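You operate a simulated robot arm through the tools that you are given. There is no shell and no other tool.

Carry out the task below with a simulated two-armed robot. There is one attempt and no reset: what you move stays moved.

TASK
Couple the hose to the tap socket, fill the tub to about its line, wind the slack in.
Fine: couple before the valve opens, shut it after; spill nothing.
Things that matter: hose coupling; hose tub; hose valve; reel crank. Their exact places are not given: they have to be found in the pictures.

Only the result counts: the job must be done as asked and must still hold three seconds after the hand-in. Knocking over, shifting, dropping, spilling or breaking anything else fails it.

THE ROBOT
Two 7-joint arms with two-finger parallel grippers on one trunk, on a base that drives. Base frame: it is fixed to the floor where the robot stands at the start and does not move with it; the origin is under the middle of the robot, x ahead of it, y to its left, z up; the surface under the hand at the start is at about z = 0.86. Units: m, rad, N and s.
The left shoulder is at the start at [0.07, 0.163, 1.32], the right one opposite. With the tool pointing down near the work surface each hand reaches from about 0.32 to 0.86 m from the robot's upright axis, wherever it stands, measured 20 degrees to its own side. Places, roughly: hose tub [1, 0.3, 0.9]; hose valve [0.5, 0.4, 0.9]; reel crank [0.6, 0, 1.3]. Payload 3.43 kg a hand.
Tool frame (each hand has its own): the origin (TCP) lies between the finger pads and is the grasp point; the fingertips stand 0.034 m ahead of it; z points along the fingers, y is the line along which they close. The gripper opens to 0.128 m. The fingers are 0.024 m wide and 0.012 m thick; the gripper's body (0.048 by 0.13 m) begins 0.096 m behind the TCP.
Orientation is that of the tool frame in the base frame, as a unit quaternion [w, x, y, z]. With the fingers straight down and closing along the base's y, the tool's x points along the base's -x, its y along +y and its z along -z.

THE INTERFACE
- The arms move only by the tool drive_tool. It takes "left_targets", "right_targets" or both (then of equal length, played together; a hand with none holds still); each is one flat list of numbers, 7 for each row, row after row: the shift along the tool's x, y, z in units of 150 mm (1.0 is 150 mm), then the turn, a rotation vector about the tool's x, y, z in units of 60 degrees (1.0 is 60 degrees), then the opening, from 0 (shut) to 1 (fully open). In form: [x, y, z, ax, ay, az, jaw, x, y, z, ax, ay, az, jaw, ...]. A call has 1 to 20 rows; each row is the pose to reach, as a shift and turn from the pose commanded when the call began, along the tool's axes at that moment. A call with a number of a shift or a turn outside -1 to 1 is refused whole. Each row takes 0.2 s and may step no farther than 0.05 m and 0.15 rad from the row before; otherwise, or with a gripper value out of range, the whole call is refused. A pose out of reach is approached as far as the arm can. The call stops where the force on the tool passes 40 N (or 10 N more than at its start, if that is more) or the arm is blocked; 0.2 s more then pass. Each finger travels about 0.153 m/s and halts on what it meets, pressing with about 39 N; the grip force reading is that of the motor and also rises with nothing between the fingers. The clock runs only during rows and for 0.2 s after the last one: add rows that repeat a pose to give the fingers time. It gives the time, the measured TCP pose, the force on the tool (base axes), the opening and the grip force at its end, in the units of the frame above (readings bear some noise), with the torque about the TCP (base axes, N m) and any sound that the robot's microphone picked up.
- Cameras (640 x 400 px; columns grow to the right, rows downward): "scene" is now at [0.1412, 0.0147, 1.564]; the picture's right is [0.18, -0.98, 0.00], its down [-0.40, -0.07, -0.91] and it looks along [0.90, 0.16, -0.40] (base axes); focal length 214 px, centre (320, 200). "left" rides on the left gripper at [0.076, 0.011, -0.16] in its tool frame; the picture's right is [-0.15, 0.99, 0.00], its down [-0.88, -0.13, -0.46] and it looks along [-0.45, -0.07, 0.89] (tool axes); focal length 234 px, centre (320, 200). "right" rides on the right gripper at [0.076, -0.011, -0.16] in its tool frame; the picture's right is [0.15, 0.99, 0.00], its down [-0.88, 0.13, -0.46] and it looks along [-0.45, 0.07, 0.89] (tool axes); focal length 234 px, centre (320, 200).
- get_image(camera): a new picture of that camera. It takes no simulated time.
- lift_body(by): slides the trunk up (or, below 0, down) by that many m; the arms and the scene camera ride with it, the base frame stays. It gives what a move gives, with no picture.
- drive_base(legs): drives the robot by 1 to 6 legs, each [ahead, left, turn to the left] in m, m and rad, along the robot's own axes; the way and the turn of a leg run together, so that a leg with both is an arc; at most 1.5 m and 3.142 rad a leg. The arms and the cameras ride along, it lands a little off, and it stops where it bumps. It gives what a move gives.
- head_to(pan, tilt): turns the head with the scene camera to pan (to the left, within 1.501 rad either way) and tilt (down, from -0.506 to 1.204), counted from straight ahead of the robot. It gives what a move gives.
- measure_at(camera, pixels): for up to 12 pixels [column, row] of the newest picture of that camera ("zoom" is the newest enlarged one), the place [x, y, z] in the base frame of the surface seen there, good to about 0.002 m. It takes no simulated time.
- close_up(camera, box): a new picture of the part [left, top, right, bottom] of that camera's present view, enlarged. It takes no simulated time.
- close_job(): hands the job in; it is judged then, once.

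Open the grippers and draw the arms clear of the work before you hand the job in, unless the task says otherwise.

The tools are called after ">>>" as name(argument=value, ...) on one line, values as JSON. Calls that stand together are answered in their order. drive_tool: Moves the arms, as the interface text tells. Its arguments: {"type":"object","properties":{"left_targets":{"type":"array","items":{"type":"number"}},"right_targets":{"type":"array","items":{"type":"number"}}},"required":[]} The other tools are called the same way: lift_body (by) slides the trunk up or down; drive_base (legs) drives the base; head_to (pan, tilt) turns the head that bears the scene camera; get_image (camera) takes a picture; measure_at (camera, pixels) gives the place of the surface under pixels of a picture; close_up (camera, box) takes an enlarged picture of a part of a camera's view; close_job () hands the job in.

At the start:

```text
t: 0.0
left_position: [0.4406, 0.4979, 1.5073]
left_orientation: [0.0, 0.0, 1.0, 0.001]
left_ft_force: [0.7, -0.4, -0.2]
left_ft_torque: [-0.01, -0.02, -0.01]
left_finger_gap: 0.1281
left_grasp_force: 0.1
right_position: [0.3593, -0.026, 1.5723]
right_orientation: [0.0, 0.0, 1.0, 0.001]
right_ft_force: [-0.8, -0.5, -0.5]
right_ft_torque: [0.0, -0.02, 0.0]
right_finger_gap: 0.1279
right_grasp_force: 0.1
trunk travel left (down, up): [-0.8, 0.14]
robot x, y, heading: [0.0007, -0.0018, -0.002]
head pan, tilt: [0.178, 0.415]
```

scene: 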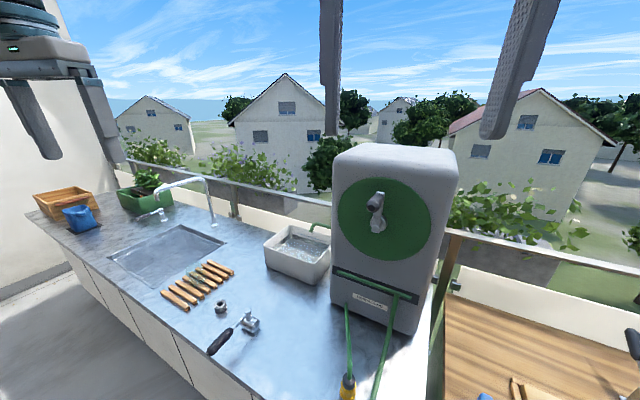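
right: 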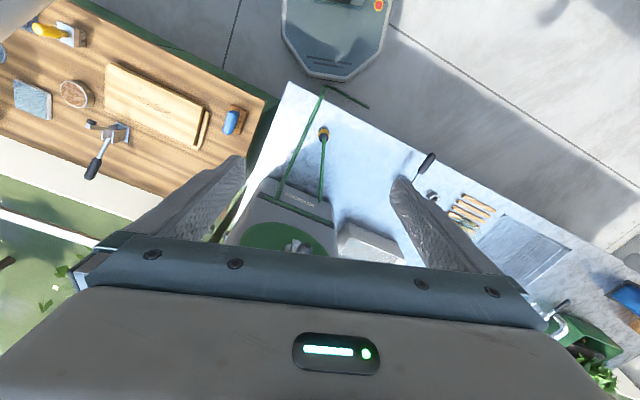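
left: 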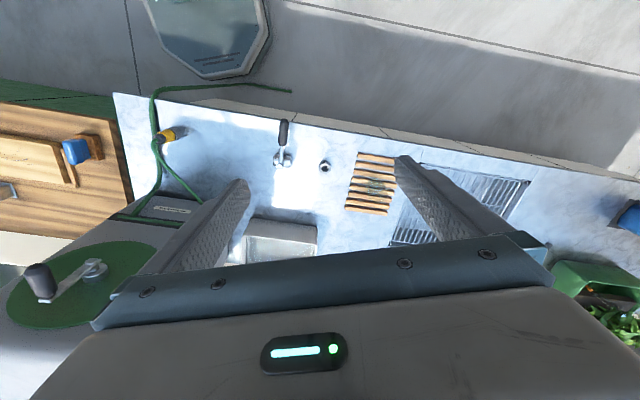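

The scene shows the reel housing (crank at ~(377,212)), the tub at (298,255), a valve with lever at (235,330), a socket at (220,306) and the yellow-nosed hose end at (347,385). I take enlarged views for detail.

>>> head_to(pan=0.1, tilt=0.75)

>>> get_image(camera="scene")

>>> close_up(camera="left", box=[110, 80, 430, 280])

```text
t: 0.8
left_position: [0.4399, 0.4977, 1.5066]
left_orientation: [0.0, 0.0, 1.0, 0.001]
left_ft_force: [0.0, -0.4, 0.5]
left_ft_torque: [0.0, 0.0, 0.03]
left_finger_gap: 0.1281
left_grasp_force: 0.1
right_position: [0.36, -0.0272, 1.5717]
right_orientation: [0.0, 0.0, 1.0, 0.0]
right_ft_force: [-0.1, 0.1, -0.4]
right_ft_torque: [0.0, 0.0, 0.0]
right_finger_gap: 0.128
right_grasp_force: 0.0
trunk travel left (down, up): [-0.8, 0.14]
robot x, y, heading: [-0.001, -0.0028, -0.0]
head pan, tilt: [0.099, 0.75]
```

```text
taken
```

scene: 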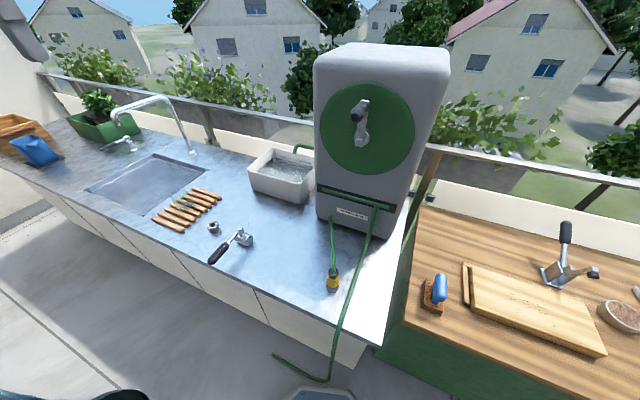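

```text
2.00 times, centred on (270, 180) of left
```

zoom: 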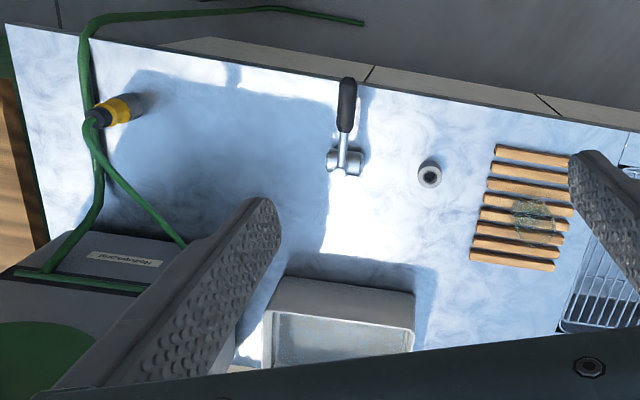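

Now close-ups of the main items.

>>> close_up(camera="scene", box=[180, 180, 400, 318])

>>> close_up(camera="scene", box=[230, 120, 330, 220])

>>> close_up(camera="scene", box=[300, 60, 440, 240])

>>> close_up(camera="scene", box=[200, 220, 400, 400])

>>> measure_at(camera="scene", pixels=[[213, 227], [215, 233], [213, 262], [244, 239], [334, 288], [333, 270], [330, 277], [358, 122], [362, 101], [250, 172], [285, 188], [282, 168]])

```text
2.90 times, centred on (290, 249) of scene
```

zoom: 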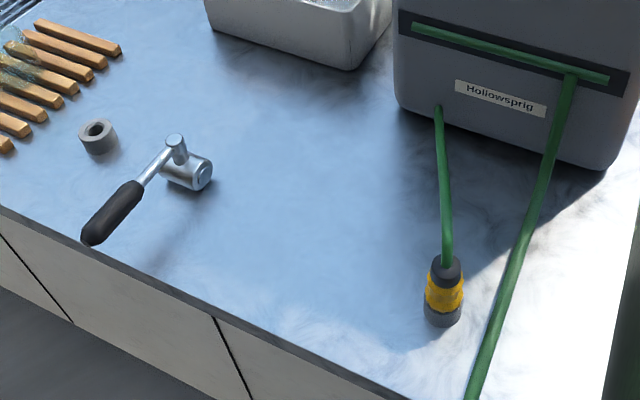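

```text
4.00 times, centred on (280, 170) of scene
```

zoom: 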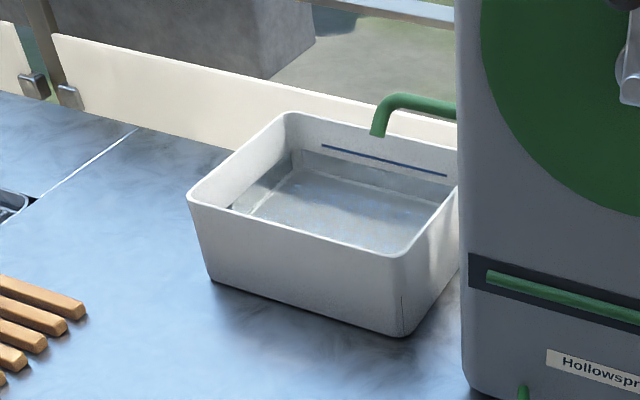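

```text
2.22 times, centred on (370, 150) of scene
```

zoom: 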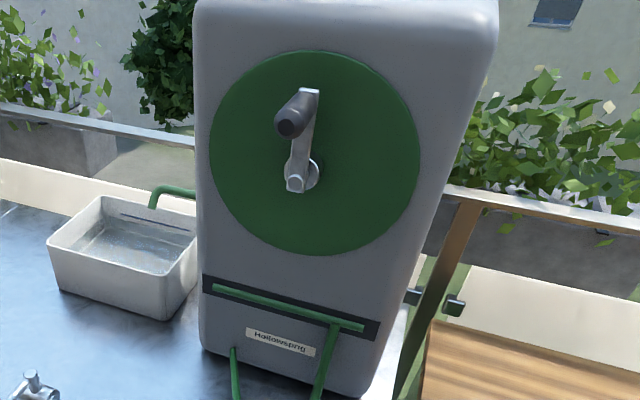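

```text
2.22 times, centred on (300, 310) of scene
```

zoom: 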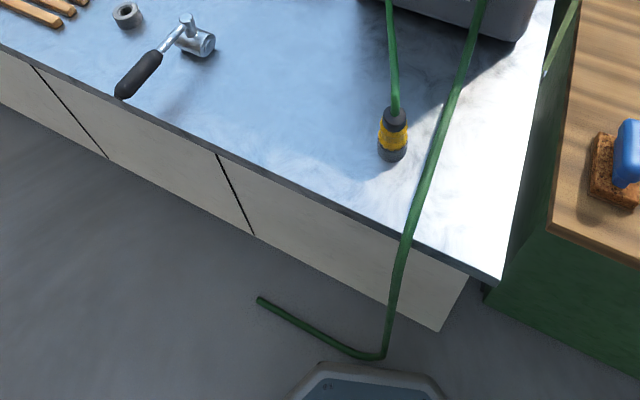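

```text
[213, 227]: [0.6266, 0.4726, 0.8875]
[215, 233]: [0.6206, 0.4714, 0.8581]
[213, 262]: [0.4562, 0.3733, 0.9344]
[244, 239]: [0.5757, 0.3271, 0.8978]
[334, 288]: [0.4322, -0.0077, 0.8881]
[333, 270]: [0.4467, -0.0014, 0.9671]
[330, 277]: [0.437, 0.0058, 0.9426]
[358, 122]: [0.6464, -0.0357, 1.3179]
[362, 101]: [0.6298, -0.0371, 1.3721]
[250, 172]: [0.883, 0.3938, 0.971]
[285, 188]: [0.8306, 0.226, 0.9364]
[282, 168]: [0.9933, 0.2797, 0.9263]
```

Enlarging the socket/valve and the coupling more, before touching anything.

>>> close_up(camera="scene", box=[195, 210, 265, 270])

>>> measure_at(camera="zoom", pixels=[[170, 130], [150, 135], [195, 132], [172, 115], [172, 150], [170, 195], [420, 220], [500, 260], [450, 300], [405, 250], [200, 440], [150, 480]])

>>> close_up(camera="scene", box=[305, 250, 365, 310])

>>> measure_at(camera="zoom", pixels=[[300, 150], [300, 220], [300, 300], [300, 340], [300, 380], [300, 430], [240, 300], [350, 300], [240, 400], [350, 400], [300, 100], [300, 480]])

```text
6.67 times, centred on (230, 240) of scene
```

zoom: 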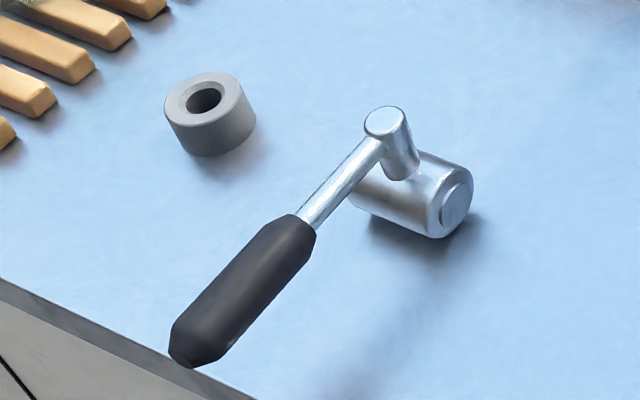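

```text
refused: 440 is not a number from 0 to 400
```

```text
6.67 times, centred on (335, 280) of scene
```

zoom: 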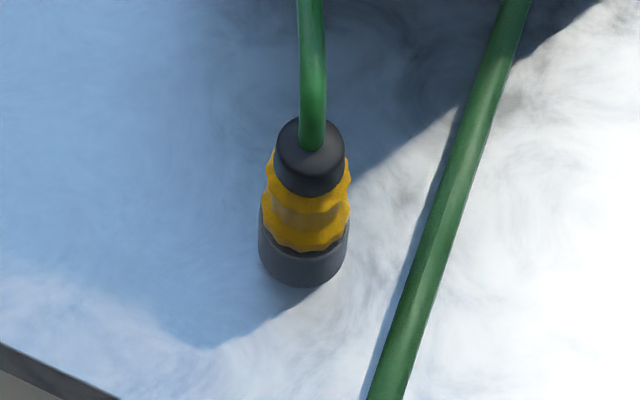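

```text
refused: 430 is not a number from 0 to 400
```

Measuring coupling points in this zoom, then the socket and valve in another.

>>> measure_at(camera="zoom", pixels=[[310, 170], [290, 145], [340, 145], [305, 190], [305, 215], [300, 242], [300, 265], [303, 284], [262, 250], [346, 250], [312, 60], [312, 10]])

>>> close_up(camera="scene", box=[195, 210, 265, 270])

>>> measure_at(camera="zoom", pixels=[[204, 104], [172, 100], [237, 97], [205, 78], [205, 122], [210, 154], [385, 118], [455, 205], [425, 195], [360, 190], [305, 215], [185, 340]])

```text
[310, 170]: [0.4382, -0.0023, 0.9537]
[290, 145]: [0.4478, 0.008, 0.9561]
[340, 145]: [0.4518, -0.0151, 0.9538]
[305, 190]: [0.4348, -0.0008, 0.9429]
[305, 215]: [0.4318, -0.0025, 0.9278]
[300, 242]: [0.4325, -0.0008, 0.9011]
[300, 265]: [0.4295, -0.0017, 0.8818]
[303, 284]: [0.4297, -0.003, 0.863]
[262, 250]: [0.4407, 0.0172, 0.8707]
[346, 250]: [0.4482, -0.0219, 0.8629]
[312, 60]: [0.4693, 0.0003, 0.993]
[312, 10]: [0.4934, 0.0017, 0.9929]
```

```text
6.67 times, centred on (230, 240) of scene
```

zoom: 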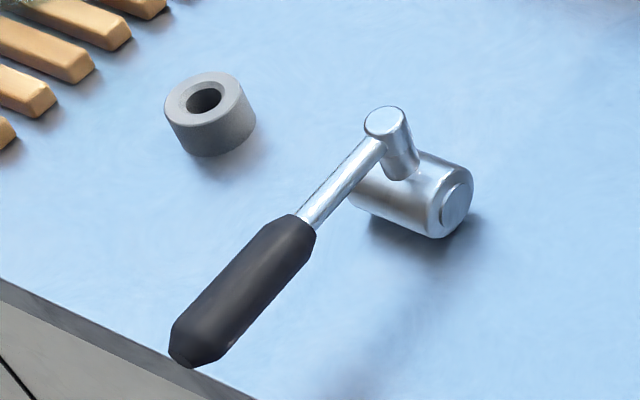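

```text
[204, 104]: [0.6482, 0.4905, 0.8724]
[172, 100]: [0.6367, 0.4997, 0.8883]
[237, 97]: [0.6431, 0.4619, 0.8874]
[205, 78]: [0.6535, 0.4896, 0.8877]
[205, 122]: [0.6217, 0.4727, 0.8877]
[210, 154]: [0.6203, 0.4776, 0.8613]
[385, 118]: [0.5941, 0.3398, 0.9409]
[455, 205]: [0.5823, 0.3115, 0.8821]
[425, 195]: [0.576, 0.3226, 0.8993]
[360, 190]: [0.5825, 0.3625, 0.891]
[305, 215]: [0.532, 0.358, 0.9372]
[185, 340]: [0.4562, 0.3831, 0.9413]
```

Next I measure the reel's face, crank, slot hose, the counter edge and the tub line, using fresh zooms.

>>> close_up(camera="scene", box=[320, 80, 416, 140])

>>> measure_at(camera="zoom", pixels=[[200, 150], [250, 120], [285, 125], [305, 130], [305, 200], [270, 320], [240, 345], [265, 365], [300, 380], [400, 350], [150, 350], [450, 200]])

>>> measure_at(camera="scene", pixels=[[325, 192], [410, 212], [322, 212], [390, 235], [331, 224], [372, 212], [60, 195], [255, 289], [356, 330], [352, 317], [330, 378], [275, 354]])

>>> close_up(camera="scene", box=[240, 130, 336, 190])

>>> measure_at(camera="zoom", pixels=[[280, 115], [350, 135], [410, 150], [300, 190], [300, 220], [270, 85], [60, 205], [390, 285], [380, 100], [400, 60], [200, 190], [400, 200]])

```text
6.67 times, centred on (368, 110) of scene
```

zoom: 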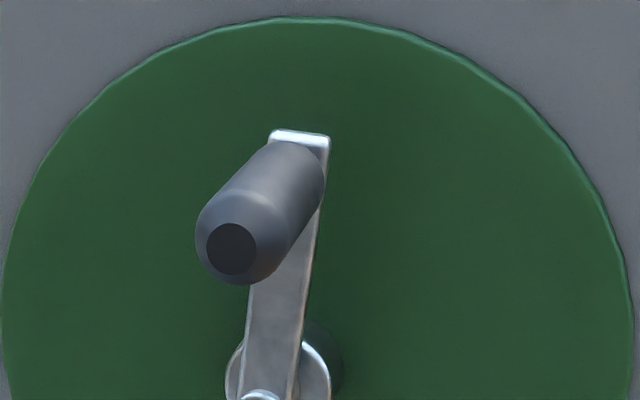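

```text
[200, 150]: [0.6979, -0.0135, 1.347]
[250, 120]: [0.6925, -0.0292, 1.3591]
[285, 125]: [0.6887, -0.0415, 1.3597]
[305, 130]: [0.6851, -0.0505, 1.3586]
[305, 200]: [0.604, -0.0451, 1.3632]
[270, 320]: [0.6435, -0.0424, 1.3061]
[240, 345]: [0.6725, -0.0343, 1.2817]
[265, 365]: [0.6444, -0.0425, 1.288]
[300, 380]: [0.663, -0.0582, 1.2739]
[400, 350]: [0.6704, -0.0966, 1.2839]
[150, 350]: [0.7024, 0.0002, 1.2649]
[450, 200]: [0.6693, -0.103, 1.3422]
```

```text
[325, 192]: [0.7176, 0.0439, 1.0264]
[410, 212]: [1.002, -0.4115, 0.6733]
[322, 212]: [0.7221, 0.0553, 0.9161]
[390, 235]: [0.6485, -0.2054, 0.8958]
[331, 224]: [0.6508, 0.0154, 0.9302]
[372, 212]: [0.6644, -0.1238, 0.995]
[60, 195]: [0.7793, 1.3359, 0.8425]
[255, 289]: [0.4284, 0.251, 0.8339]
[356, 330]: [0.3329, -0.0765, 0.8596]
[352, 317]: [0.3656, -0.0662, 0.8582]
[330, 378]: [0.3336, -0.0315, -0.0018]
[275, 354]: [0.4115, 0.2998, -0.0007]
```

```text
6.67 times, centred on (288, 160) of scene
```

zoom: 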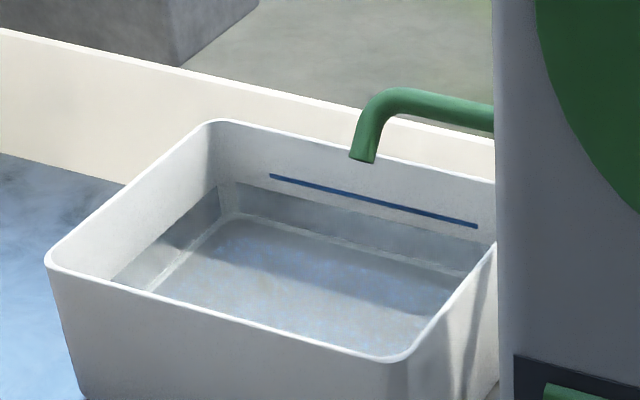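

```text
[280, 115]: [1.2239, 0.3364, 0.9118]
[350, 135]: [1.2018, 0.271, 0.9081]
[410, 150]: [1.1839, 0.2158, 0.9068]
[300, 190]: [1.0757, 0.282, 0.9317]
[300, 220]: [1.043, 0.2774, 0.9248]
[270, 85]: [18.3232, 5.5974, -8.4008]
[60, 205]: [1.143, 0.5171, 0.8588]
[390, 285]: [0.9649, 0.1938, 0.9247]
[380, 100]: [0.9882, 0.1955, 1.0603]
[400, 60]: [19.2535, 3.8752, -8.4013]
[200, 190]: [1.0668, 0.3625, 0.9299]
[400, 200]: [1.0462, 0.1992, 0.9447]
```

I measure the tub line, rim and water in this zoom, then zoom the crank handle.

>>> measure_at(camera="zoom", pixels=[[275, 178], [320, 189], [375, 202], [430, 215], [470, 225], [236, 188], [300, 213], [400, 240], [470, 262], [220, 122], [52, 265], [362, 158]])

>>> close_up(camera="scene", box=[330, 90, 394, 154])

>>> measure_at(camera="zoom", pixels=[[230, 110], [232, 85], [250, 115], [270, 60], [290, 90], [310, 50], [240, 270], [275, 240], [235, 300], [270, 330], [200, 300], [290, 260]])

```text
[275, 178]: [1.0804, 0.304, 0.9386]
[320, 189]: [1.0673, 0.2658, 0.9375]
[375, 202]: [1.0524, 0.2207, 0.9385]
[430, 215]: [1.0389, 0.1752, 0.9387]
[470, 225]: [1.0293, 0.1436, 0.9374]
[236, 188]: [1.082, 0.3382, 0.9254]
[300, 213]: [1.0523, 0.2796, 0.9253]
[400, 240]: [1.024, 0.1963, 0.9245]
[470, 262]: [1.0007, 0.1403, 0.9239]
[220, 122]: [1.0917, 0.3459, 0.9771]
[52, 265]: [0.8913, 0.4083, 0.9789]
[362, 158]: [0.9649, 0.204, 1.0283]
```

```text
6.25 times, centred on (362, 122) of scene
```

zoom: 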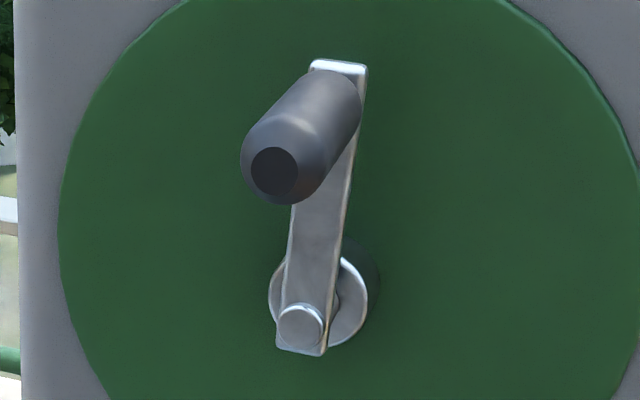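

```text
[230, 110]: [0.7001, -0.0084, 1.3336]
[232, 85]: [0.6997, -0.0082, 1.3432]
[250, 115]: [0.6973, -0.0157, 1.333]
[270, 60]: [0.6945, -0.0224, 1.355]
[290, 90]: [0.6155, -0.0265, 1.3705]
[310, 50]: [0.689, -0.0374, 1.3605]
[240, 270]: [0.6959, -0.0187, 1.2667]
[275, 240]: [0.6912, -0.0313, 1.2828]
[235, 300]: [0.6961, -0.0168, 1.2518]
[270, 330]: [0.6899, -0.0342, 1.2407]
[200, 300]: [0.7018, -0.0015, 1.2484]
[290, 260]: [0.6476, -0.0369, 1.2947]
```

Line z≈0.938, water z≈0.925, rim z≈0.978. Measuring the crank knob end (275,172), its body and the pivot (300,325).

>>> measure_at(camera="zoom", pixels=[[275, 172], [255, 165], [295, 172], [300, 140], [320, 110], [335, 85], [350, 90], [300, 325], [320, 320], [285, 320], [320, 240], [335, 66]])

>>> head_to(pan=-0.05, tilt=1.1)

>>> get_image(camera="scene")

```text
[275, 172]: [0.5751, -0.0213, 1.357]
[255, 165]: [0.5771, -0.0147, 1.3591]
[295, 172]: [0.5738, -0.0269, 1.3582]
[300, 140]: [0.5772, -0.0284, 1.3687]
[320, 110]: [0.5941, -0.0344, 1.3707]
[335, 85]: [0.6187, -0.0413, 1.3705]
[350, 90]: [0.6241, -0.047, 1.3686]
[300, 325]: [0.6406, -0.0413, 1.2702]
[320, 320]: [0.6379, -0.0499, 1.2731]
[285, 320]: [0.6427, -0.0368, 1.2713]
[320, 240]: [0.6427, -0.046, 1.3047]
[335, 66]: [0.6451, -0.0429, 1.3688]
```

```text
t: 1.6
left_position: [0.4402, 0.4977, 1.5065]
left_orientation: [0.0, 0.0, 1.0, 0.001]
left_ft_force: [-0.3, 0.6, -1.0]
left_ft_torque: [-0.01, -0.01, -0.01]
left_finger_gap: 0.1279
left_grasp_force: 0.1
right_position: [0.3599, -0.027, 1.5709]
right_orientation: [0.0, 0.0, 1.0, 0.0]
right_ft_force: [0.1, 0.1, 0.5]
right_ft_torque: [0.0, -0.02, -0.03]
right_finger_gap: 0.128
right_grasp_force: 0.0
trunk travel left (down, up): [-0.8, 0.14]
robot x, y, heading: [0.0007, -0.0011, -0.002]
head pan, tilt: [-0.051, 1.1]
```

```text
taken
```

scene: 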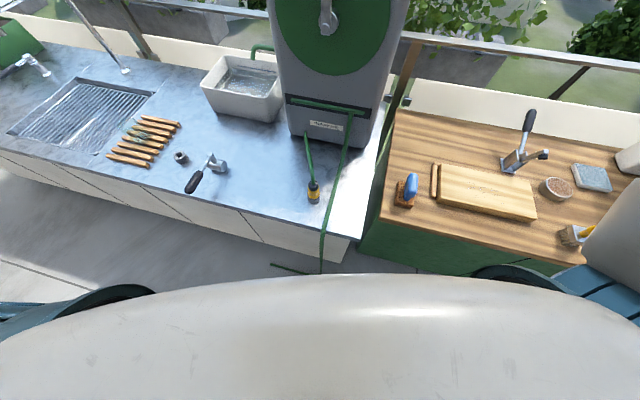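

Geometry is clear: coupling stands at about (0.449,-0.002) with yellow collar z≈0.90–0.945; socket ring centred at (0.639,0.481), top z 0.888. I bring the left hand down and inwards while pitching the fingers 40° forward, so the hose at the coupling's top clears the palm.

>>> drive_tool(left_targets=[0.0266, -0.16, 0.2, 0, -0.1334, 0, 0.9, 0.0533, -0.32, 0.4, 0, -0.2668, 0, 0.8, 0.08, -0.48, 0.6, 0, -0.4, 0, 0.7, 0.1066, -0.64, 0.8, 0, -0.5334, 0, 0.65, 0.1333, -0.8, 1.0, 0, -0.6667, 0, 0.65])

```text
t: 2.9
left_position: [0.42, 0.3778, 1.3565]
left_orientation: [0.344, 0.001, 0.939, -0.001]
left_ft_force: [0.1, -0.3, -0.3]
left_ft_torque: [0.03, -0.02, -0.01]
left_finger_gap: 0.0832
left_grasp_force: 0.1
right_position: [0.3586, -0.0265, 1.572]
right_orientation: [0.0, 0.0, 1.0, 0.0]
right_ft_force: [-0.5, -0.5, -0.4]
right_ft_torque: [0.02, -0.01, -0.02]
right_finger_gap: 0.1279
right_grasp_force: 0.0
trunk travel left (down, up): [-0.8, 0.14]
robot x, y, heading: [0.0024, -0.0004, -0.002]
head pan, tilt: [-0.051, 1.1]
```

The hand pitched correctly. I continue down and inwards in equal steps toward (0.36, 0, 1.03).

>>> drive_tool(left_targets=[0.1425, -0.212, 0.118, 0, 0, 0, 0.65, 0.285, -0.4235, 0.2355, 0, 0, 0, 0.65, 0.4275, -0.635, 0.353, 0, 0, 0, 0.65, 0.57, -0.847, 0.471, 0, 0, 0, 0.65])

>>> drive_tool(left_targets=[0.1425, -0.212, 0.118, 0, 0, 0, 0.65, 0.285, -0.4235, 0.2355, 0, 0, 0, 0.65, 0.4275, -0.635, 0.353, 0, 0, 0, 0.65, 0.57, -0.847, 0.471, 0, 0, 0, 0.65])

>>> get_image(camera="scene")

>>> get_image(camera="left")

```text
t: 3.9
left_position: [0.4864, 0.264, 1.3033]
left_orientation: [0.339, 0.001, 0.941, 0.0]
left_ft_force: [0.0, 0.4, 0.4]
left_ft_torque: [0.02, -0.02, 0.04]
left_finger_gap: 0.0831
left_grasp_force: 0.0
left hand out of reach, approached as far as the arm can: row 1, 2, 3, 4
right_position: [0.3639, -0.0293, 1.5699]
right_orientation: [-0.001, -0.001, 1.0, 0.0]
right_ft_force: [0.3, -0.8, 0.7]
right_ft_torque: [0.02, 0.07, 0.0]
right_finger_gap: 0.128
right_grasp_force: 0.0
trunk travel left (down, up): [-0.8, 0.14]
robot x, y, heading: [0.0026, 0.004, -0.004]
head pan, tilt: [-0.051, 1.1]
```

```text
t: 4.8
left_position: [0.5049, 0.1263, 1.2071]
left_orientation: [0.342, -0.001, 0.94, 0.001]
left_ft_force: [-0.7, -0.6, -2.5]
left_ft_torque: [0.03, -0.2, -0.02]
left_finger_gap: 0.0834
left_grasp_force: 0.0
left hand out of reach, approached as far as the arm can: row 1, 2, 3, 4
right_position: [0.3602, -0.0275, 1.571]
right_orientation: [0.0, 0.0, 1.0, 0.0]
right_ft_force: [0.0, -0.4, -0.5]
right_ft_torque: [0.02, -0.05, 0.01]
right_finger_gap: 0.1279
right_grasp_force: 0.0
trunk travel left (down, up): [-0.8, 0.14]
robot x, y, heading: [0.0014, -0.0006, 0.002]
head pan, tilt: [-0.051, 1.1]
```

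```text
taken
```

scene: 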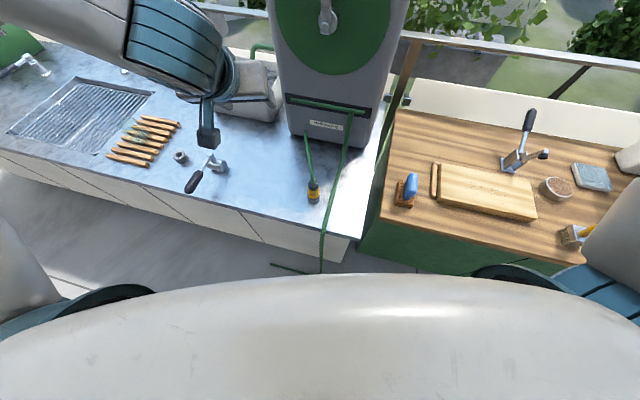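

```text
taken
```

left: 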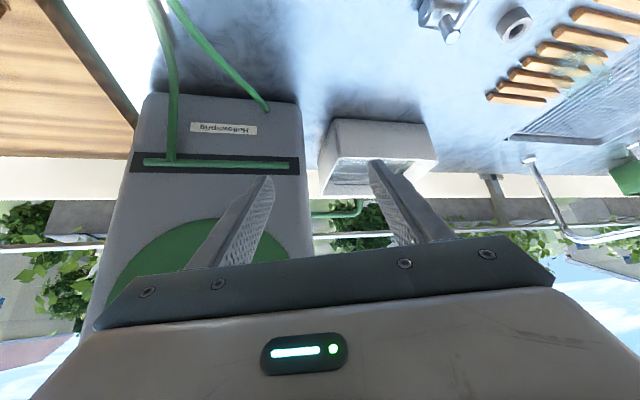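

The pitched pose is too close to the body, so the arm ran to its near limit. I'll back the base off 0.12 m and shift 0.2 m left, which puts both coupling and socket in the left arm's comfortable range.

>>> drive_base(legs=[[-0.12, 0, 0], [0, 0.2, 0]])

>>> head_to(pan=0.0, tilt=0.75)

>>> get_image(camera="scene")

```text
t: 7.3
left_position: [0.3876, 0.3204, 1.2063]
left_orientation: [0.341, 0.0, 0.94, 0.003]
left_ft_force: [1.0, -0.8, 0.2]
left_ft_torque: [0.04, 0.0, 0.02]
left_finger_gap: 0.0834
left_grasp_force: 0.1
right_position: [0.244, 0.1663, 1.5727]
right_orientation: [0.001, 0.001, 1.0, 0.002]
right_ft_force: [0.2, 0.2, -0.4]
right_ft_torque: [0.04, -0.01, 0.0]
right_finger_gap: 0.128
right_grasp_force: 0.1
trunk travel left (down, up): [-0.8, 0.14]
robot x, y, heading: [-0.1147, 0.1985, 0.0]
head pan, tilt: [-0.051, 1.1]
```

```text
t: 8.1
left_position: [0.387, 0.3243, 1.2064]
left_orientation: [0.341, 0.0, 0.94, -0.001]
left_ft_force: [0.4, -0.2, -0.8]
left_ft_torque: [-0.03, 0.01, 0.0]
left_finger_gap: 0.0833
left_grasp_force: 0.0
right_position: [0.243, 0.1718, 1.5715]
right_orientation: [0.0, 0.0, 1.0, -0.001]
right_ft_force: [-0.6, -0.3, -0.4]
right_ft_torque: [-0.06, 0.03, -0.04]
right_finger_gap: 0.1281
right_grasp_force: 0.0
trunk travel left (down, up): [-0.8, 0.14]
robot x, y, heading: [-0.119, 0.1985, -0.0]
head pan, tilt: [0.0, 0.75]
```

```text
taken
```

scene: 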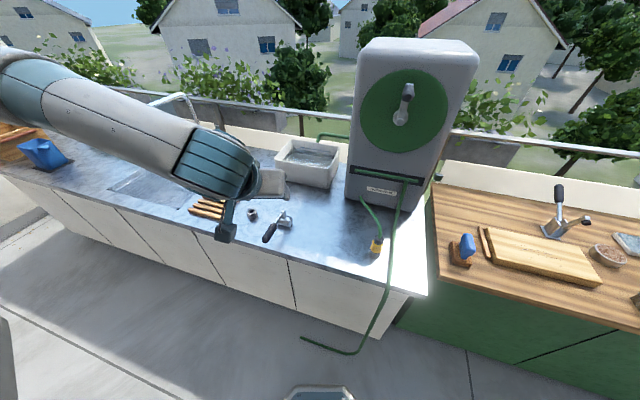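

The arm now sits free at (0.387,0.324,1.206), with the coupling visible at (377,246). I move the left hand toward the pregrasp (0.37,0,1.01), checking the result.

>>> drive_tool(left_targets=[0.0983, -0.2423, 0.1003, 0, 0, 0, 0.65, 0.1967, -0.4847, 0.2007, 0, 0, 0, 0.65, 0.295, -0.727, 0.301, 0, 0, 0, 0.65])

```text
t: 8.9
left_position: [0.3948, 0.3257, 1.1843]
left_orientation: [0.34, 0.0, 0.94, 0.0]
left_ft_force: [-0.1, -0.2, -0.8]
left_ft_torque: [0.01, 0.0, -0.02]
left_finger_gap: 0.0833
left_grasp_force: 0.1
left hand out of reach, approached as far as the arm can: row 1, 2, 3
right_position: [0.244, 0.17, 1.5709]
right_orientation: [0.0, 0.0, 1.0, 0.0]
right_ft_force: [0.3, -0.5, 1.2]
right_ft_torque: [0.02, 0.0, -0.03]
right_finger_gap: 0.1279
right_grasp_force: 0.1
trunk travel left (down, up): [-0.8, 0.14]
robot x, y, heading: [-0.1229, 0.1947, -0.001]
head pan, tilt: [0.0, 0.75]
```

Still reported out of reach, probably because the earlier commanded pose carried along. I push the command forward (+x) to see where it becomes reachable again.

>>> drive_tool(left_targets=[-0.204, 0, 0.171, 0, 0, 0, 0.65, -0.408, 0, 0.342, 0, 0, 0, 0.65, -0.613, 0, 0.514, 0, 0, 0, 0.65])

```text
t: 9.7
left_position: [0.518, 0.3279, 1.1861]
left_orientation: [0.34, 0.001, 0.94, -0.001]
left_ft_force: [0.0, -0.3, 0.7]
left_ft_torque: [-0.01, 0.02, 0.0]
left_finger_gap: 0.0829
left_grasp_force: 0.1
right_position: [0.2424, 0.1713, 1.5722]
right_orientation: [0.0, 0.001, 1.0, 0.0]
right_ft_force: [0.2, -0.3, 1.4]
right_ft_torque: [0.02, 0.03, -0.01]
right_finger_gap: 0.1279
right_grasp_force: 0.1
trunk travel left (down, up): [-0.8, 0.14]
robot x, y, heading: [-0.1171, 0.1994, -0.003]
head pan, tilt: [0.0, 0.75]
```

The command is relative to the actual pose, so the limit is only the near reach at that height. I'll go inward (−y) first where there's reach, then down.

>>> drive_tool(left_targets=[0.096, -0.233, -0.015, 0, 0, 0, 0.65, 0.192, -0.467, -0.03, 0, 0, 0, 0.65, 0.288, -0.7, -0.046, 0, 0, 0, 0.65, 0.384, -0.933, -0.061, 0, 0, 0, 0.65])

```text
t: 10.7
left_position: [0.4703, 0.3207, 1.1912]
left_orientation: [0.341, 0.0, 0.94, 0.0]
left_ft_force: [-0.1, -0.3, -0.3]
left_ft_torque: [-0.01, 0.04, 0.04]
left_finger_gap: 0.0832
left_grasp_force: 0.0
left hand out of reach, approached as far as the arm can: row 1, 2, 3, 4
right_position: [0.2423, 0.1703, 1.5722]
right_orientation: [0.0, 0.001, 1.0, -0.001]
right_ft_force: [-0.8, 0.4, 0.5]
right_ft_torque: [0.0, 0.03, -0.02]
right_finger_gap: 0.1283
right_grasp_force: 0.0
trunk travel left (down, up): [-0.8, 0.14]
robot x, y, heading: [-0.1167, 0.1974, -0.0]
head pan, tilt: [0.0, 0.75]
```

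Inward motion seems limited at this hand yaw. I test a 30° inward yaw of the hand before moving inward again.

>>> drive_tool(left_targets=[0, 0, 0, 0.0804, 0, 0.0957, 0.65, 0, 0, 0, 0.1608, 0, 0.1915, 0.65, 0, 0, 0, 0.241, 0, 0.287, 0.65, 0, 0, 0, 0.3215, 0, 0.383, 0.65])

>>> get_image(camera="scene")

```text
t: 11.7
left_position: [0.4713, 0.3193, 1.1921]
left_orientation: [0.329, 0.245, 0.908, -0.09]
left_ft_force: [-0.2, -0.8, -0.1]
left_ft_torque: [0.01, -0.01, 0.03]
left_finger_gap: 0.0829
left_grasp_force: 0.1
right_position: [0.2422, 0.1715, 1.572]
right_orientation: [0.0, 0.001, 1.0, 0.001]
right_ft_force: [-0.3, 0.0, 0.0]
right_ft_torque: [-0.01, 0.0, 0.04]
right_finger_gap: 0.128
right_grasp_force: 0.1
trunk travel left (down, up): [-0.8, 0.14]
robot x, y, heading: [-0.1175, 0.1966, 0.002]
head pan, tilt: [0.0, 0.75]
```

```text
taken
```

scene: 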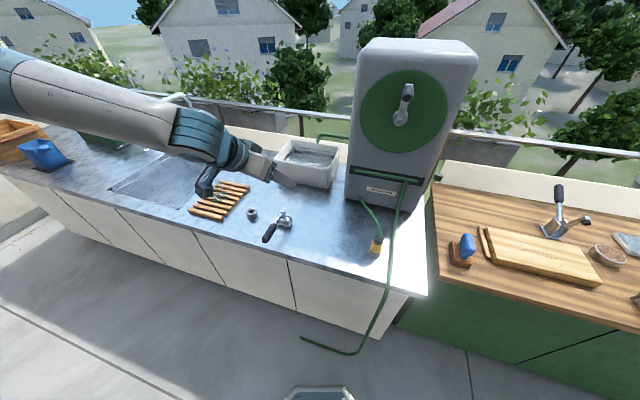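

Yaw worked and looks natural for this elbow-out posture. Moving half-way toward the new pregrasp.

>>> drive_tool(left_targets=[0.055, -0.241, 0.1475, 0, 0, 0, 0.65, 0.11, -0.482, 0.295, 0, 0, 0, 0.65, 0.165, -0.723, 0.4425, 0, 0, 0, 0.65, 0.22, -0.964, 0.59, 0, 0, 0, 0.65])

```text
t: 12.7
left_position: [0.4326, 0.258, 1.1451]
left_orientation: [0.33, 0.243, 0.908, -0.088]
left_ft_force: [0.6, 0.3, 0.2]
left_ft_torque: [0.01, -0.02, 0.03]
left_finger_gap: 0.0832
left_grasp_force: 0.0
left hand out of reach, approached as far as the arm can: row 2, 3, 4
right_position: [0.2422, 0.1695, 1.5718]
right_orientation: [0.0, 0.001, 1.0, 0.002]
right_ft_force: [0.1, -0.3, -0.6]
right_ft_torque: [0.04, 0.01, -0.01]
right_finger_gap: 0.1279
right_grasp_force: 0.0
trunk travel left (down, up): [-0.8, 0.14]
robot x, y, heading: [-0.1191, 0.1952, 0.005]
head pan, tilt: [0.0, 0.75]
```

Reach inward is still limited. Instead I'll turn the robot right in place by ~40° so the coupling falls on the left hand's own side, grasp, then turn back toward the socket. First I restore the hand yaw and move it outward a bit.

>>> drive_tool(left_targets=[0.03, 0.169, -0.026, -0.0804, 0, -0.0957, 0.65, 0.06, 0.338, -0.052, -0.1608, 0, -0.1915, 0.65, 0.09, 0.508, -0.077, -0.241, 0, -0.287, 0.65, 0.12, 0.677, -0.103, -0.3215, 0, -0.383, 0.65])

>>> drive_base(legs=[[0, 0, -0.7]])

>>> head_to(pan=0.3, tilt=0.75)

>>> get_image(camera="scene")

>>> get_image(camera="left")

```text
t: 13.7
left_position: [0.4646, 0.3603, 1.1451]
left_orientation: [0.341, -0.001, 0.94, 0.0]
left_ft_force: [-0.1, -0.5, 0.2]
left_ft_torque: [-0.02, -0.02, 0.0]
left_finger_gap: 0.0833
left_grasp_force: 0.0
right_position: [0.2416, 0.1711, 1.5709]
right_orientation: [-0.001, 0.001, 1.0, -0.001]
right_ft_force: [-1.4, 0.7, -0.8]
right_ft_torque: [-0.01, -0.04, -0.02]
right_finger_gap: 0.1278
right_grasp_force: 0.0
trunk travel left (down, up): [-0.8, 0.14]
robot x, y, heading: [-0.1193, 0.1997, 0.004]
head pan, tilt: [0.0, 0.75]
```

```text
t: 16.0
left_position: [0.4348, -0.051, 1.1426]
left_orientation: [0.321, 0.321, 0.883, -0.117]
left_ft_force: [0.2, -0.4, -0.2]
left_ft_torque: [0.04, 0.02, 0.01]
left_finger_gap: 0.0829
left_grasp_force: 0.1
right_position: [0.142, -0.0549, 1.5711]
right_orientation: [0.0, 0.341, 0.94, -0.001]
right_ft_force: [-0.2, 0.0, -0.8]
right_ft_torque: [0.0, 0.01, 0.0]
right_finger_gap: 0.1279
right_grasp_force: 0.0
trunk travel left (down, up): [-0.8, 0.14]
robot x, y, heading: [-0.1178, 0.1994, -0.695]
head pan, tilt: [0.0, 0.75]
```

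```text
t: 16.8
left_position: [0.4348, -0.0526, 1.1446]
left_orientation: [0.321, 0.321, 0.884, -0.116]
left_ft_force: [0.4, 1.2, -0.5]
left_ft_torque: [-0.02, 0.02, 0.01]
left_finger_gap: 0.0832
left_grasp_force: 0.1
right_position: [0.1415, -0.055, 1.5716]
right_orientation: [-0.001, 0.341, 0.94, 0.0]
right_ft_force: [-0.3, -0.1, -0.1]
right_ft_torque: [-0.02, -0.02, 0.0]
right_finger_gap: 0.1279
right_grasp_force: 0.1
trunk travel left (down, up): [-0.8, 0.14]
robot x, y, heading: [-0.1173, 0.1983, -0.696]
head pan, tilt: [0.3, 0.75]
```

```text
taken
```

scene: 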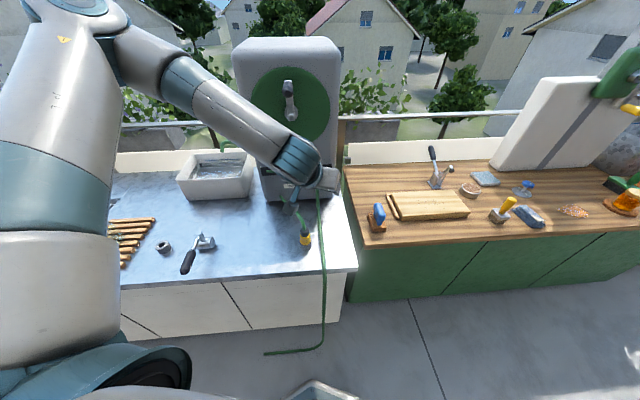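

```text
taken
```

left: 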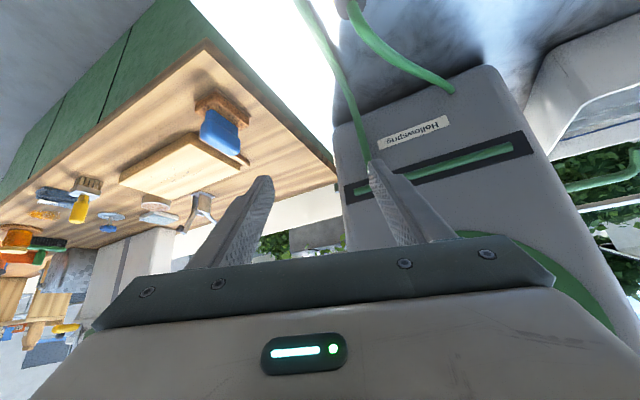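

The coupling is now within the left hand's zone. I move along the tool's axes to the pregrasp above/behind it.

>>> drive_tool(left_targets=[0.267, 0.107, 0, 0, 0, 0, 0.65, 0.533, 0.213, 0, 0, 0, 0, 0.65, 0.8, 0.32, 0, 0, 0, 0, 0.65])

>>> get_image(camera="left")

>>> get_image(camera="scene")

```text
t: 17.6
left_position: [0.4157, 0.0195, 1.0587]
left_orientation: [0.32, 0.32, 0.884, -0.116]
left_ft_force: [0.1, -0.3, 1.1]
left_ft_torque: [-0.01, 0.0, -0.02]
left_finger_gap: 0.0829
left_grasp_force: 0.1
left hand out of reach, approached as far as the arm can: row 2, 3
right_position: [0.1439, -0.054, 1.5714]
right_orientation: [-0.001, 0.341, 0.94, 0.0]
right_ft_force: [-0.1, 0.0, -0.5]
right_ft_torque: [0.0, 0.03, 0.01]
right_finger_gap: 0.1282
right_grasp_force: 0.1
trunk travel left (down, up): [-0.8, 0.14]
robot x, y, heading: [-0.122, 0.1968, -0.697]
head pan, tilt: [0.3, 0.75]
```

```text
taken
```

left: 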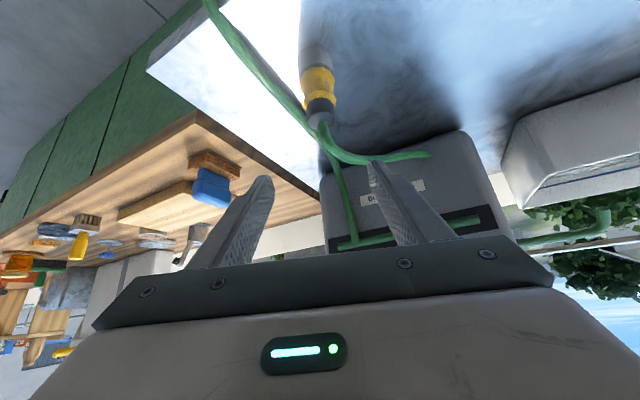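

```text
taken
```

scene: 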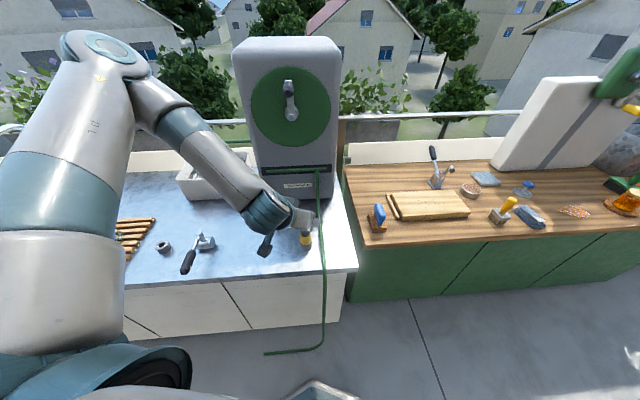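

Near-limit again. I back the base straight away by 0.1 m along its heading, which gives the arm room.

>>> drive_base(legs=[[-0.1, 0, 0]])

>>> get_image(camera="left")

```text
t: 18.7
left_position: [0.3391, 0.0839, 1.0585]
left_orientation: [0.32, 0.322, 0.884, -0.116]
left_ft_force: [0.4, -0.4, 0.0]
left_ft_torque: [-0.02, 0.01, -0.02]
left_finger_gap: 0.083
left_grasp_force: 0.0
right_position: [0.0665, 0.0083, 1.5701]
right_orientation: [-0.002, 0.342, 0.94, 0.0]
right_ft_force: [-0.6, 0.1, 0.4]
right_ft_torque: [0.0, 0.02, -0.01]
right_finger_gap: 0.1279
right_grasp_force: 0.0
trunk travel left (down, up): [-0.8, 0.14]
robot x, y, heading: [-0.1956, 0.2613, -0.698]
head pan, tilt: [0.3, 0.75]
```

```text
taken
```

left: 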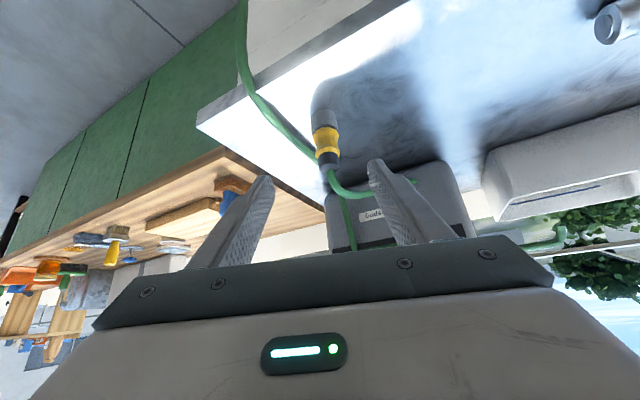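

Measuring the coupling again from the hand camera (yellow band near (325,138)) to refine its axis.

>>> measure_at(camera="left", pixels=[[314, 139], [325, 139], [337, 139], [313, 115], [323, 112], [333, 112], [328, 160], [319, 162], [338, 160], [325, 128], [326, 150], [329, 168]])

>>> close_up(camera="left", box=[270, 80, 382, 200])

```text
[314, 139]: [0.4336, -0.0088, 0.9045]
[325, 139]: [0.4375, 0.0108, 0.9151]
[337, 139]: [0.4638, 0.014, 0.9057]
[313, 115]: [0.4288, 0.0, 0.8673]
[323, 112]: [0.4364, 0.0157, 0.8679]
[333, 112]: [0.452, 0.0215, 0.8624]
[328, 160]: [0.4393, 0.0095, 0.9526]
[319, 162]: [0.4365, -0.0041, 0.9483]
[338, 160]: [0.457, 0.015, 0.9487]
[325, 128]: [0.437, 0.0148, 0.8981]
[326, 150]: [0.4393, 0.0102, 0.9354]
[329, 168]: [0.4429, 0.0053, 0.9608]
```

```text
3.33 times, centred on (326, 140) of left
```

zoom: 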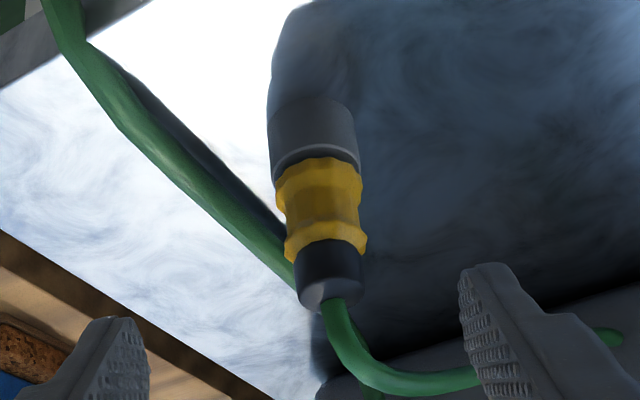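

Axis refined to about (0.450,0.000), grip waist z≈0.92. I align laterally and advance part-way along the tool axis.

>>> drive_tool(left_targets=[-0.06, 0.023, 0.25, 0, 0, 0, 0.65, -0.121, 0.045, 0.5, 0, 0, 0, 0.65])

>>> get_image(camera="left")

```text
t: 19.3
left_position: [0.397, 0.0561, 1.0184]
left_orientation: [0.318, 0.322, 0.884, -0.116]
left_ft_force: [-0.4, 0.0, -0.4]
left_ft_torque: [-0.03, 0.01, -0.01]
left_finger_gap: 0.0833
left_grasp_force: 0.2
left hand out of reach, approached as far as the arm can: row 2
right_position: [0.0667, 0.0077, 1.5711]
right_orientation: [-0.002, 0.343, 0.939, 0.0]
right_ft_force: [0.4, -0.7, -0.1]
right_ft_torque: [0.01, 0.05, -0.01]
right_finger_gap: 0.1282
right_grasp_force: 0.0
trunk travel left (down, up): [-0.8, 0.14]
robot x, y, heading: [-0.1923, 0.2652, -0.699]
head pan, tilt: [0.3, 0.75]
```

```text
taken
```

left: 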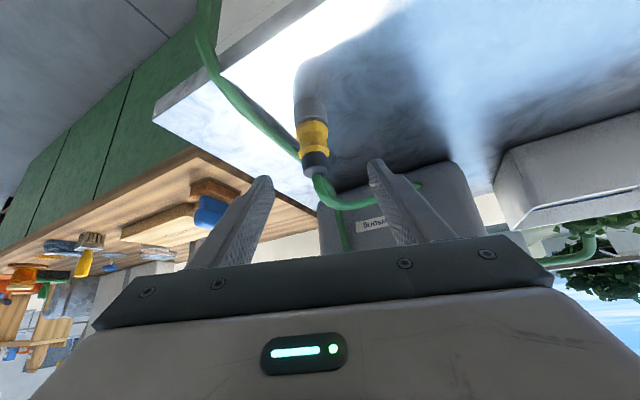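

The arm is limited by posture again (pitched wrist). I reduce the pitch from 40° to 20°, closer to the tool-down posture the arm is good at, which still keeps the palm clear of the hose.

>>> drive_tool(left_targets=[0, 0, 0, 0, 0.111, 0, 0.65, 0, 0, 0, 0, 0.222, 0, 0.65, 0, 0, 0, 0, 0.333, 0, 0.65])

>>> get_image(camera="left")

>>> get_image(camera="scene")

```text
t: 20.1
left_position: [0.3927, 0.0578, 1.0214]
left_orientation: [0.162, 0.336, 0.926, -0.058]
left_ft_force: [-0.8, 0.0, -0.4]
left_ft_torque: [-0.01, -0.02, 0.01]
left_finger_gap: 0.0831
left_grasp_force: 0.0
right_position: [0.0639, 0.0104, 1.5714]
right_orientation: [0.0, 0.342, 0.94, 0.0]
right_ft_force: [-0.8, 0.7, 0.4]
right_ft_torque: [-0.01, -0.01, 0.0]
right_finger_gap: 0.1281
right_grasp_force: 0.1
trunk travel left (down, up): [-0.8, 0.14]
robot x, y, heading: [-0.1936, 0.2635, -0.696]
head pan, tilt: [0.3, 0.75]
```

```text
taken
```

left: 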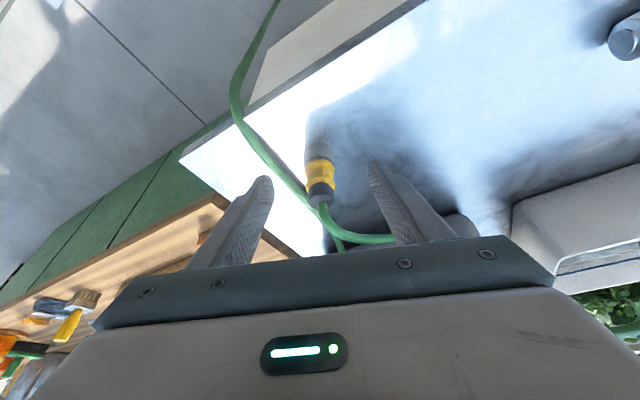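

```text
taken
```

scene: 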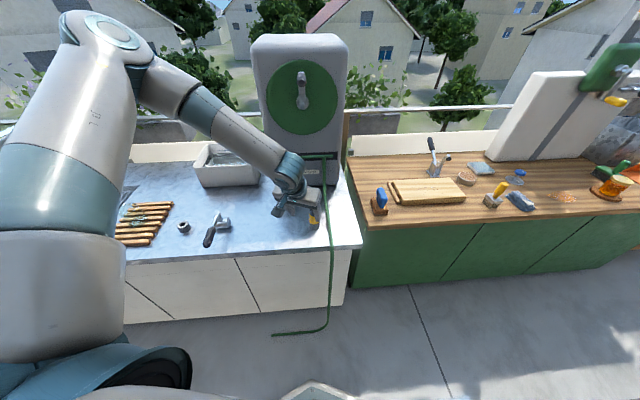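

Feasible posture now. I align laterally over the coupling first (mostly along tool −x), then check.

>>> drive_tool(left_targets=[-0.145, -0.025, 0.05, 0, 0, 0, 0.65, -0.289, -0.051, 0.12, 0, 0, 0, 0.65])

>>> get_image(camera="left")

```text
t: 20.7
left_position: [0.4248, 0.0246, 1.0208]
left_orientation: [0.162, 0.336, 0.926, -0.06]
left_ft_force: [-0.8, -0.7, -0.8]
left_ft_torque: [0.01, 0.02, 0.02]
left_finger_gap: 0.0829
left_grasp_force: 0.1
left hand out of reach, approached as far as the arm can: row 2
right_position: [0.0642, 0.0101, 1.5717]
right_orientation: [-0.001, 0.342, 0.94, 0.0]
right_ft_force: [0.4, -0.1, 0.0]
right_ft_torque: [0.01, 0.0, 0.0]
right_finger_gap: 0.1282
right_grasp_force: 0.1
trunk travel left (down, up): [-0.8, 0.14]
robot x, y, heading: [-0.2005, 0.2603, -0.696]
head pan, tilt: [0.3, 0.75]
```

```text
taken
```

left: 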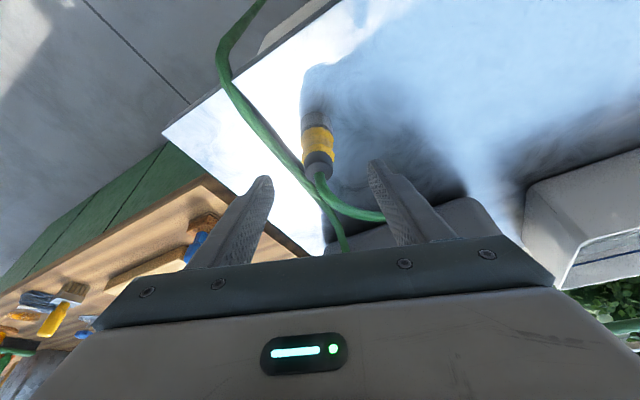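

The limit is inward (toward the body's midline), so the hand needs the work farther on its own side. I raise the hand, then turn the base 0.28 rad more to the right so the coupling lies at ~34° to the left.

>>> drive_tool(left_targets=[-0.075, 0, -0.209, 0, 0, 0, 0.65, -0.15, 0, -0.418, 0, 0, 0, 0.65, -0.226, 0, -0.627, 0, 0, 0, 0.65])

>>> drive_base(legs=[[0, 0, -0.28]])

>>> head_to(pan=0.5, tilt=0.75)

>>> get_image(camera="scene")

```text
t: 21.5
left_position: [0.424, 0.0254, 1.1221]
left_orientation: [0.162, 0.336, 0.926, -0.057]
left_ft_force: [-0.4, -0.1, 0.1]
left_ft_torque: [0.02, 0.0, -0.02]
left_finger_gap: 0.0832
left_grasp_force: 0.0
right_position: [0.0628, 0.0108, 1.5718]
right_orientation: [0.0, 0.342, 0.94, 0.0]
right_ft_force: [0.0, -0.4, 1.1]
right_ft_torque: [-0.03, 0.0, 0.03]
right_finger_gap: 0.1281
right_grasp_force: 0.0
trunk travel left (down, up): [-0.8, 0.14]
robot x, y, heading: [-0.1983, 0.263, -0.697]
head pan, tilt: [0.3, 0.75]
```

```text
t: 22.8
left_position: [0.3376, -0.1333, 1.1196]
left_orientation: [0.152, 0.461, 0.871, -0.081]
left_ft_force: [-0.3, 0.2, 0.1]
left_ft_torque: [-0.02, -0.01, 0.02]
left_finger_gap: 0.0832
left_grasp_force: 0.1
right_position: [-0.0128, -0.0505, 1.5724]
right_orientation: [0.001, 0.468, 0.884, 0.001]
right_ft_force: [0.2, -0.5, 0.6]
right_ft_torque: [0.03, 0.0, -0.02]
right_finger_gap: 0.1281
right_grasp_force: 0.0
trunk travel left (down, up): [-0.8, 0.14]
robot x, y, heading: [-0.196, 0.2662, -0.973]
head pan, tilt: [0.3, 0.75]
```

```text
t: 23.6
left_position: [0.3377, -0.1331, 1.12]
left_orientation: [0.153, 0.459, 0.871, -0.08]
left_ft_force: [-1.1, 0.4, 0.1]
left_ft_torque: [0.02, 0.02, 0.0]
left_finger_gap: 0.083
left_grasp_force: 0.1
right_position: [-0.0146, -0.0502, 1.571]
right_orientation: [0.001, 0.468, 0.884, 0.0]
right_ft_force: [-0.2, 0.3, 0.7]
right_ft_torque: [-0.03, 0.03, 0.0]
right_finger_gap: 0.1279
right_grasp_force: 0.0
trunk travel left (down, up): [-0.8, 0.14]
robot x, y, heading: [-0.1957, 0.2635, -0.976]
head pan, tilt: [0.499, 0.75]
```

```text
taken
```

scene: 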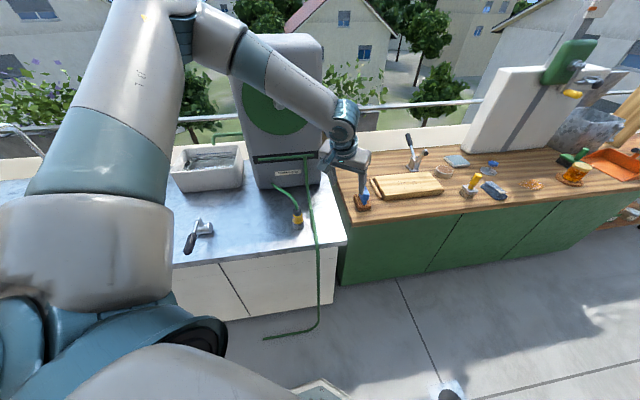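

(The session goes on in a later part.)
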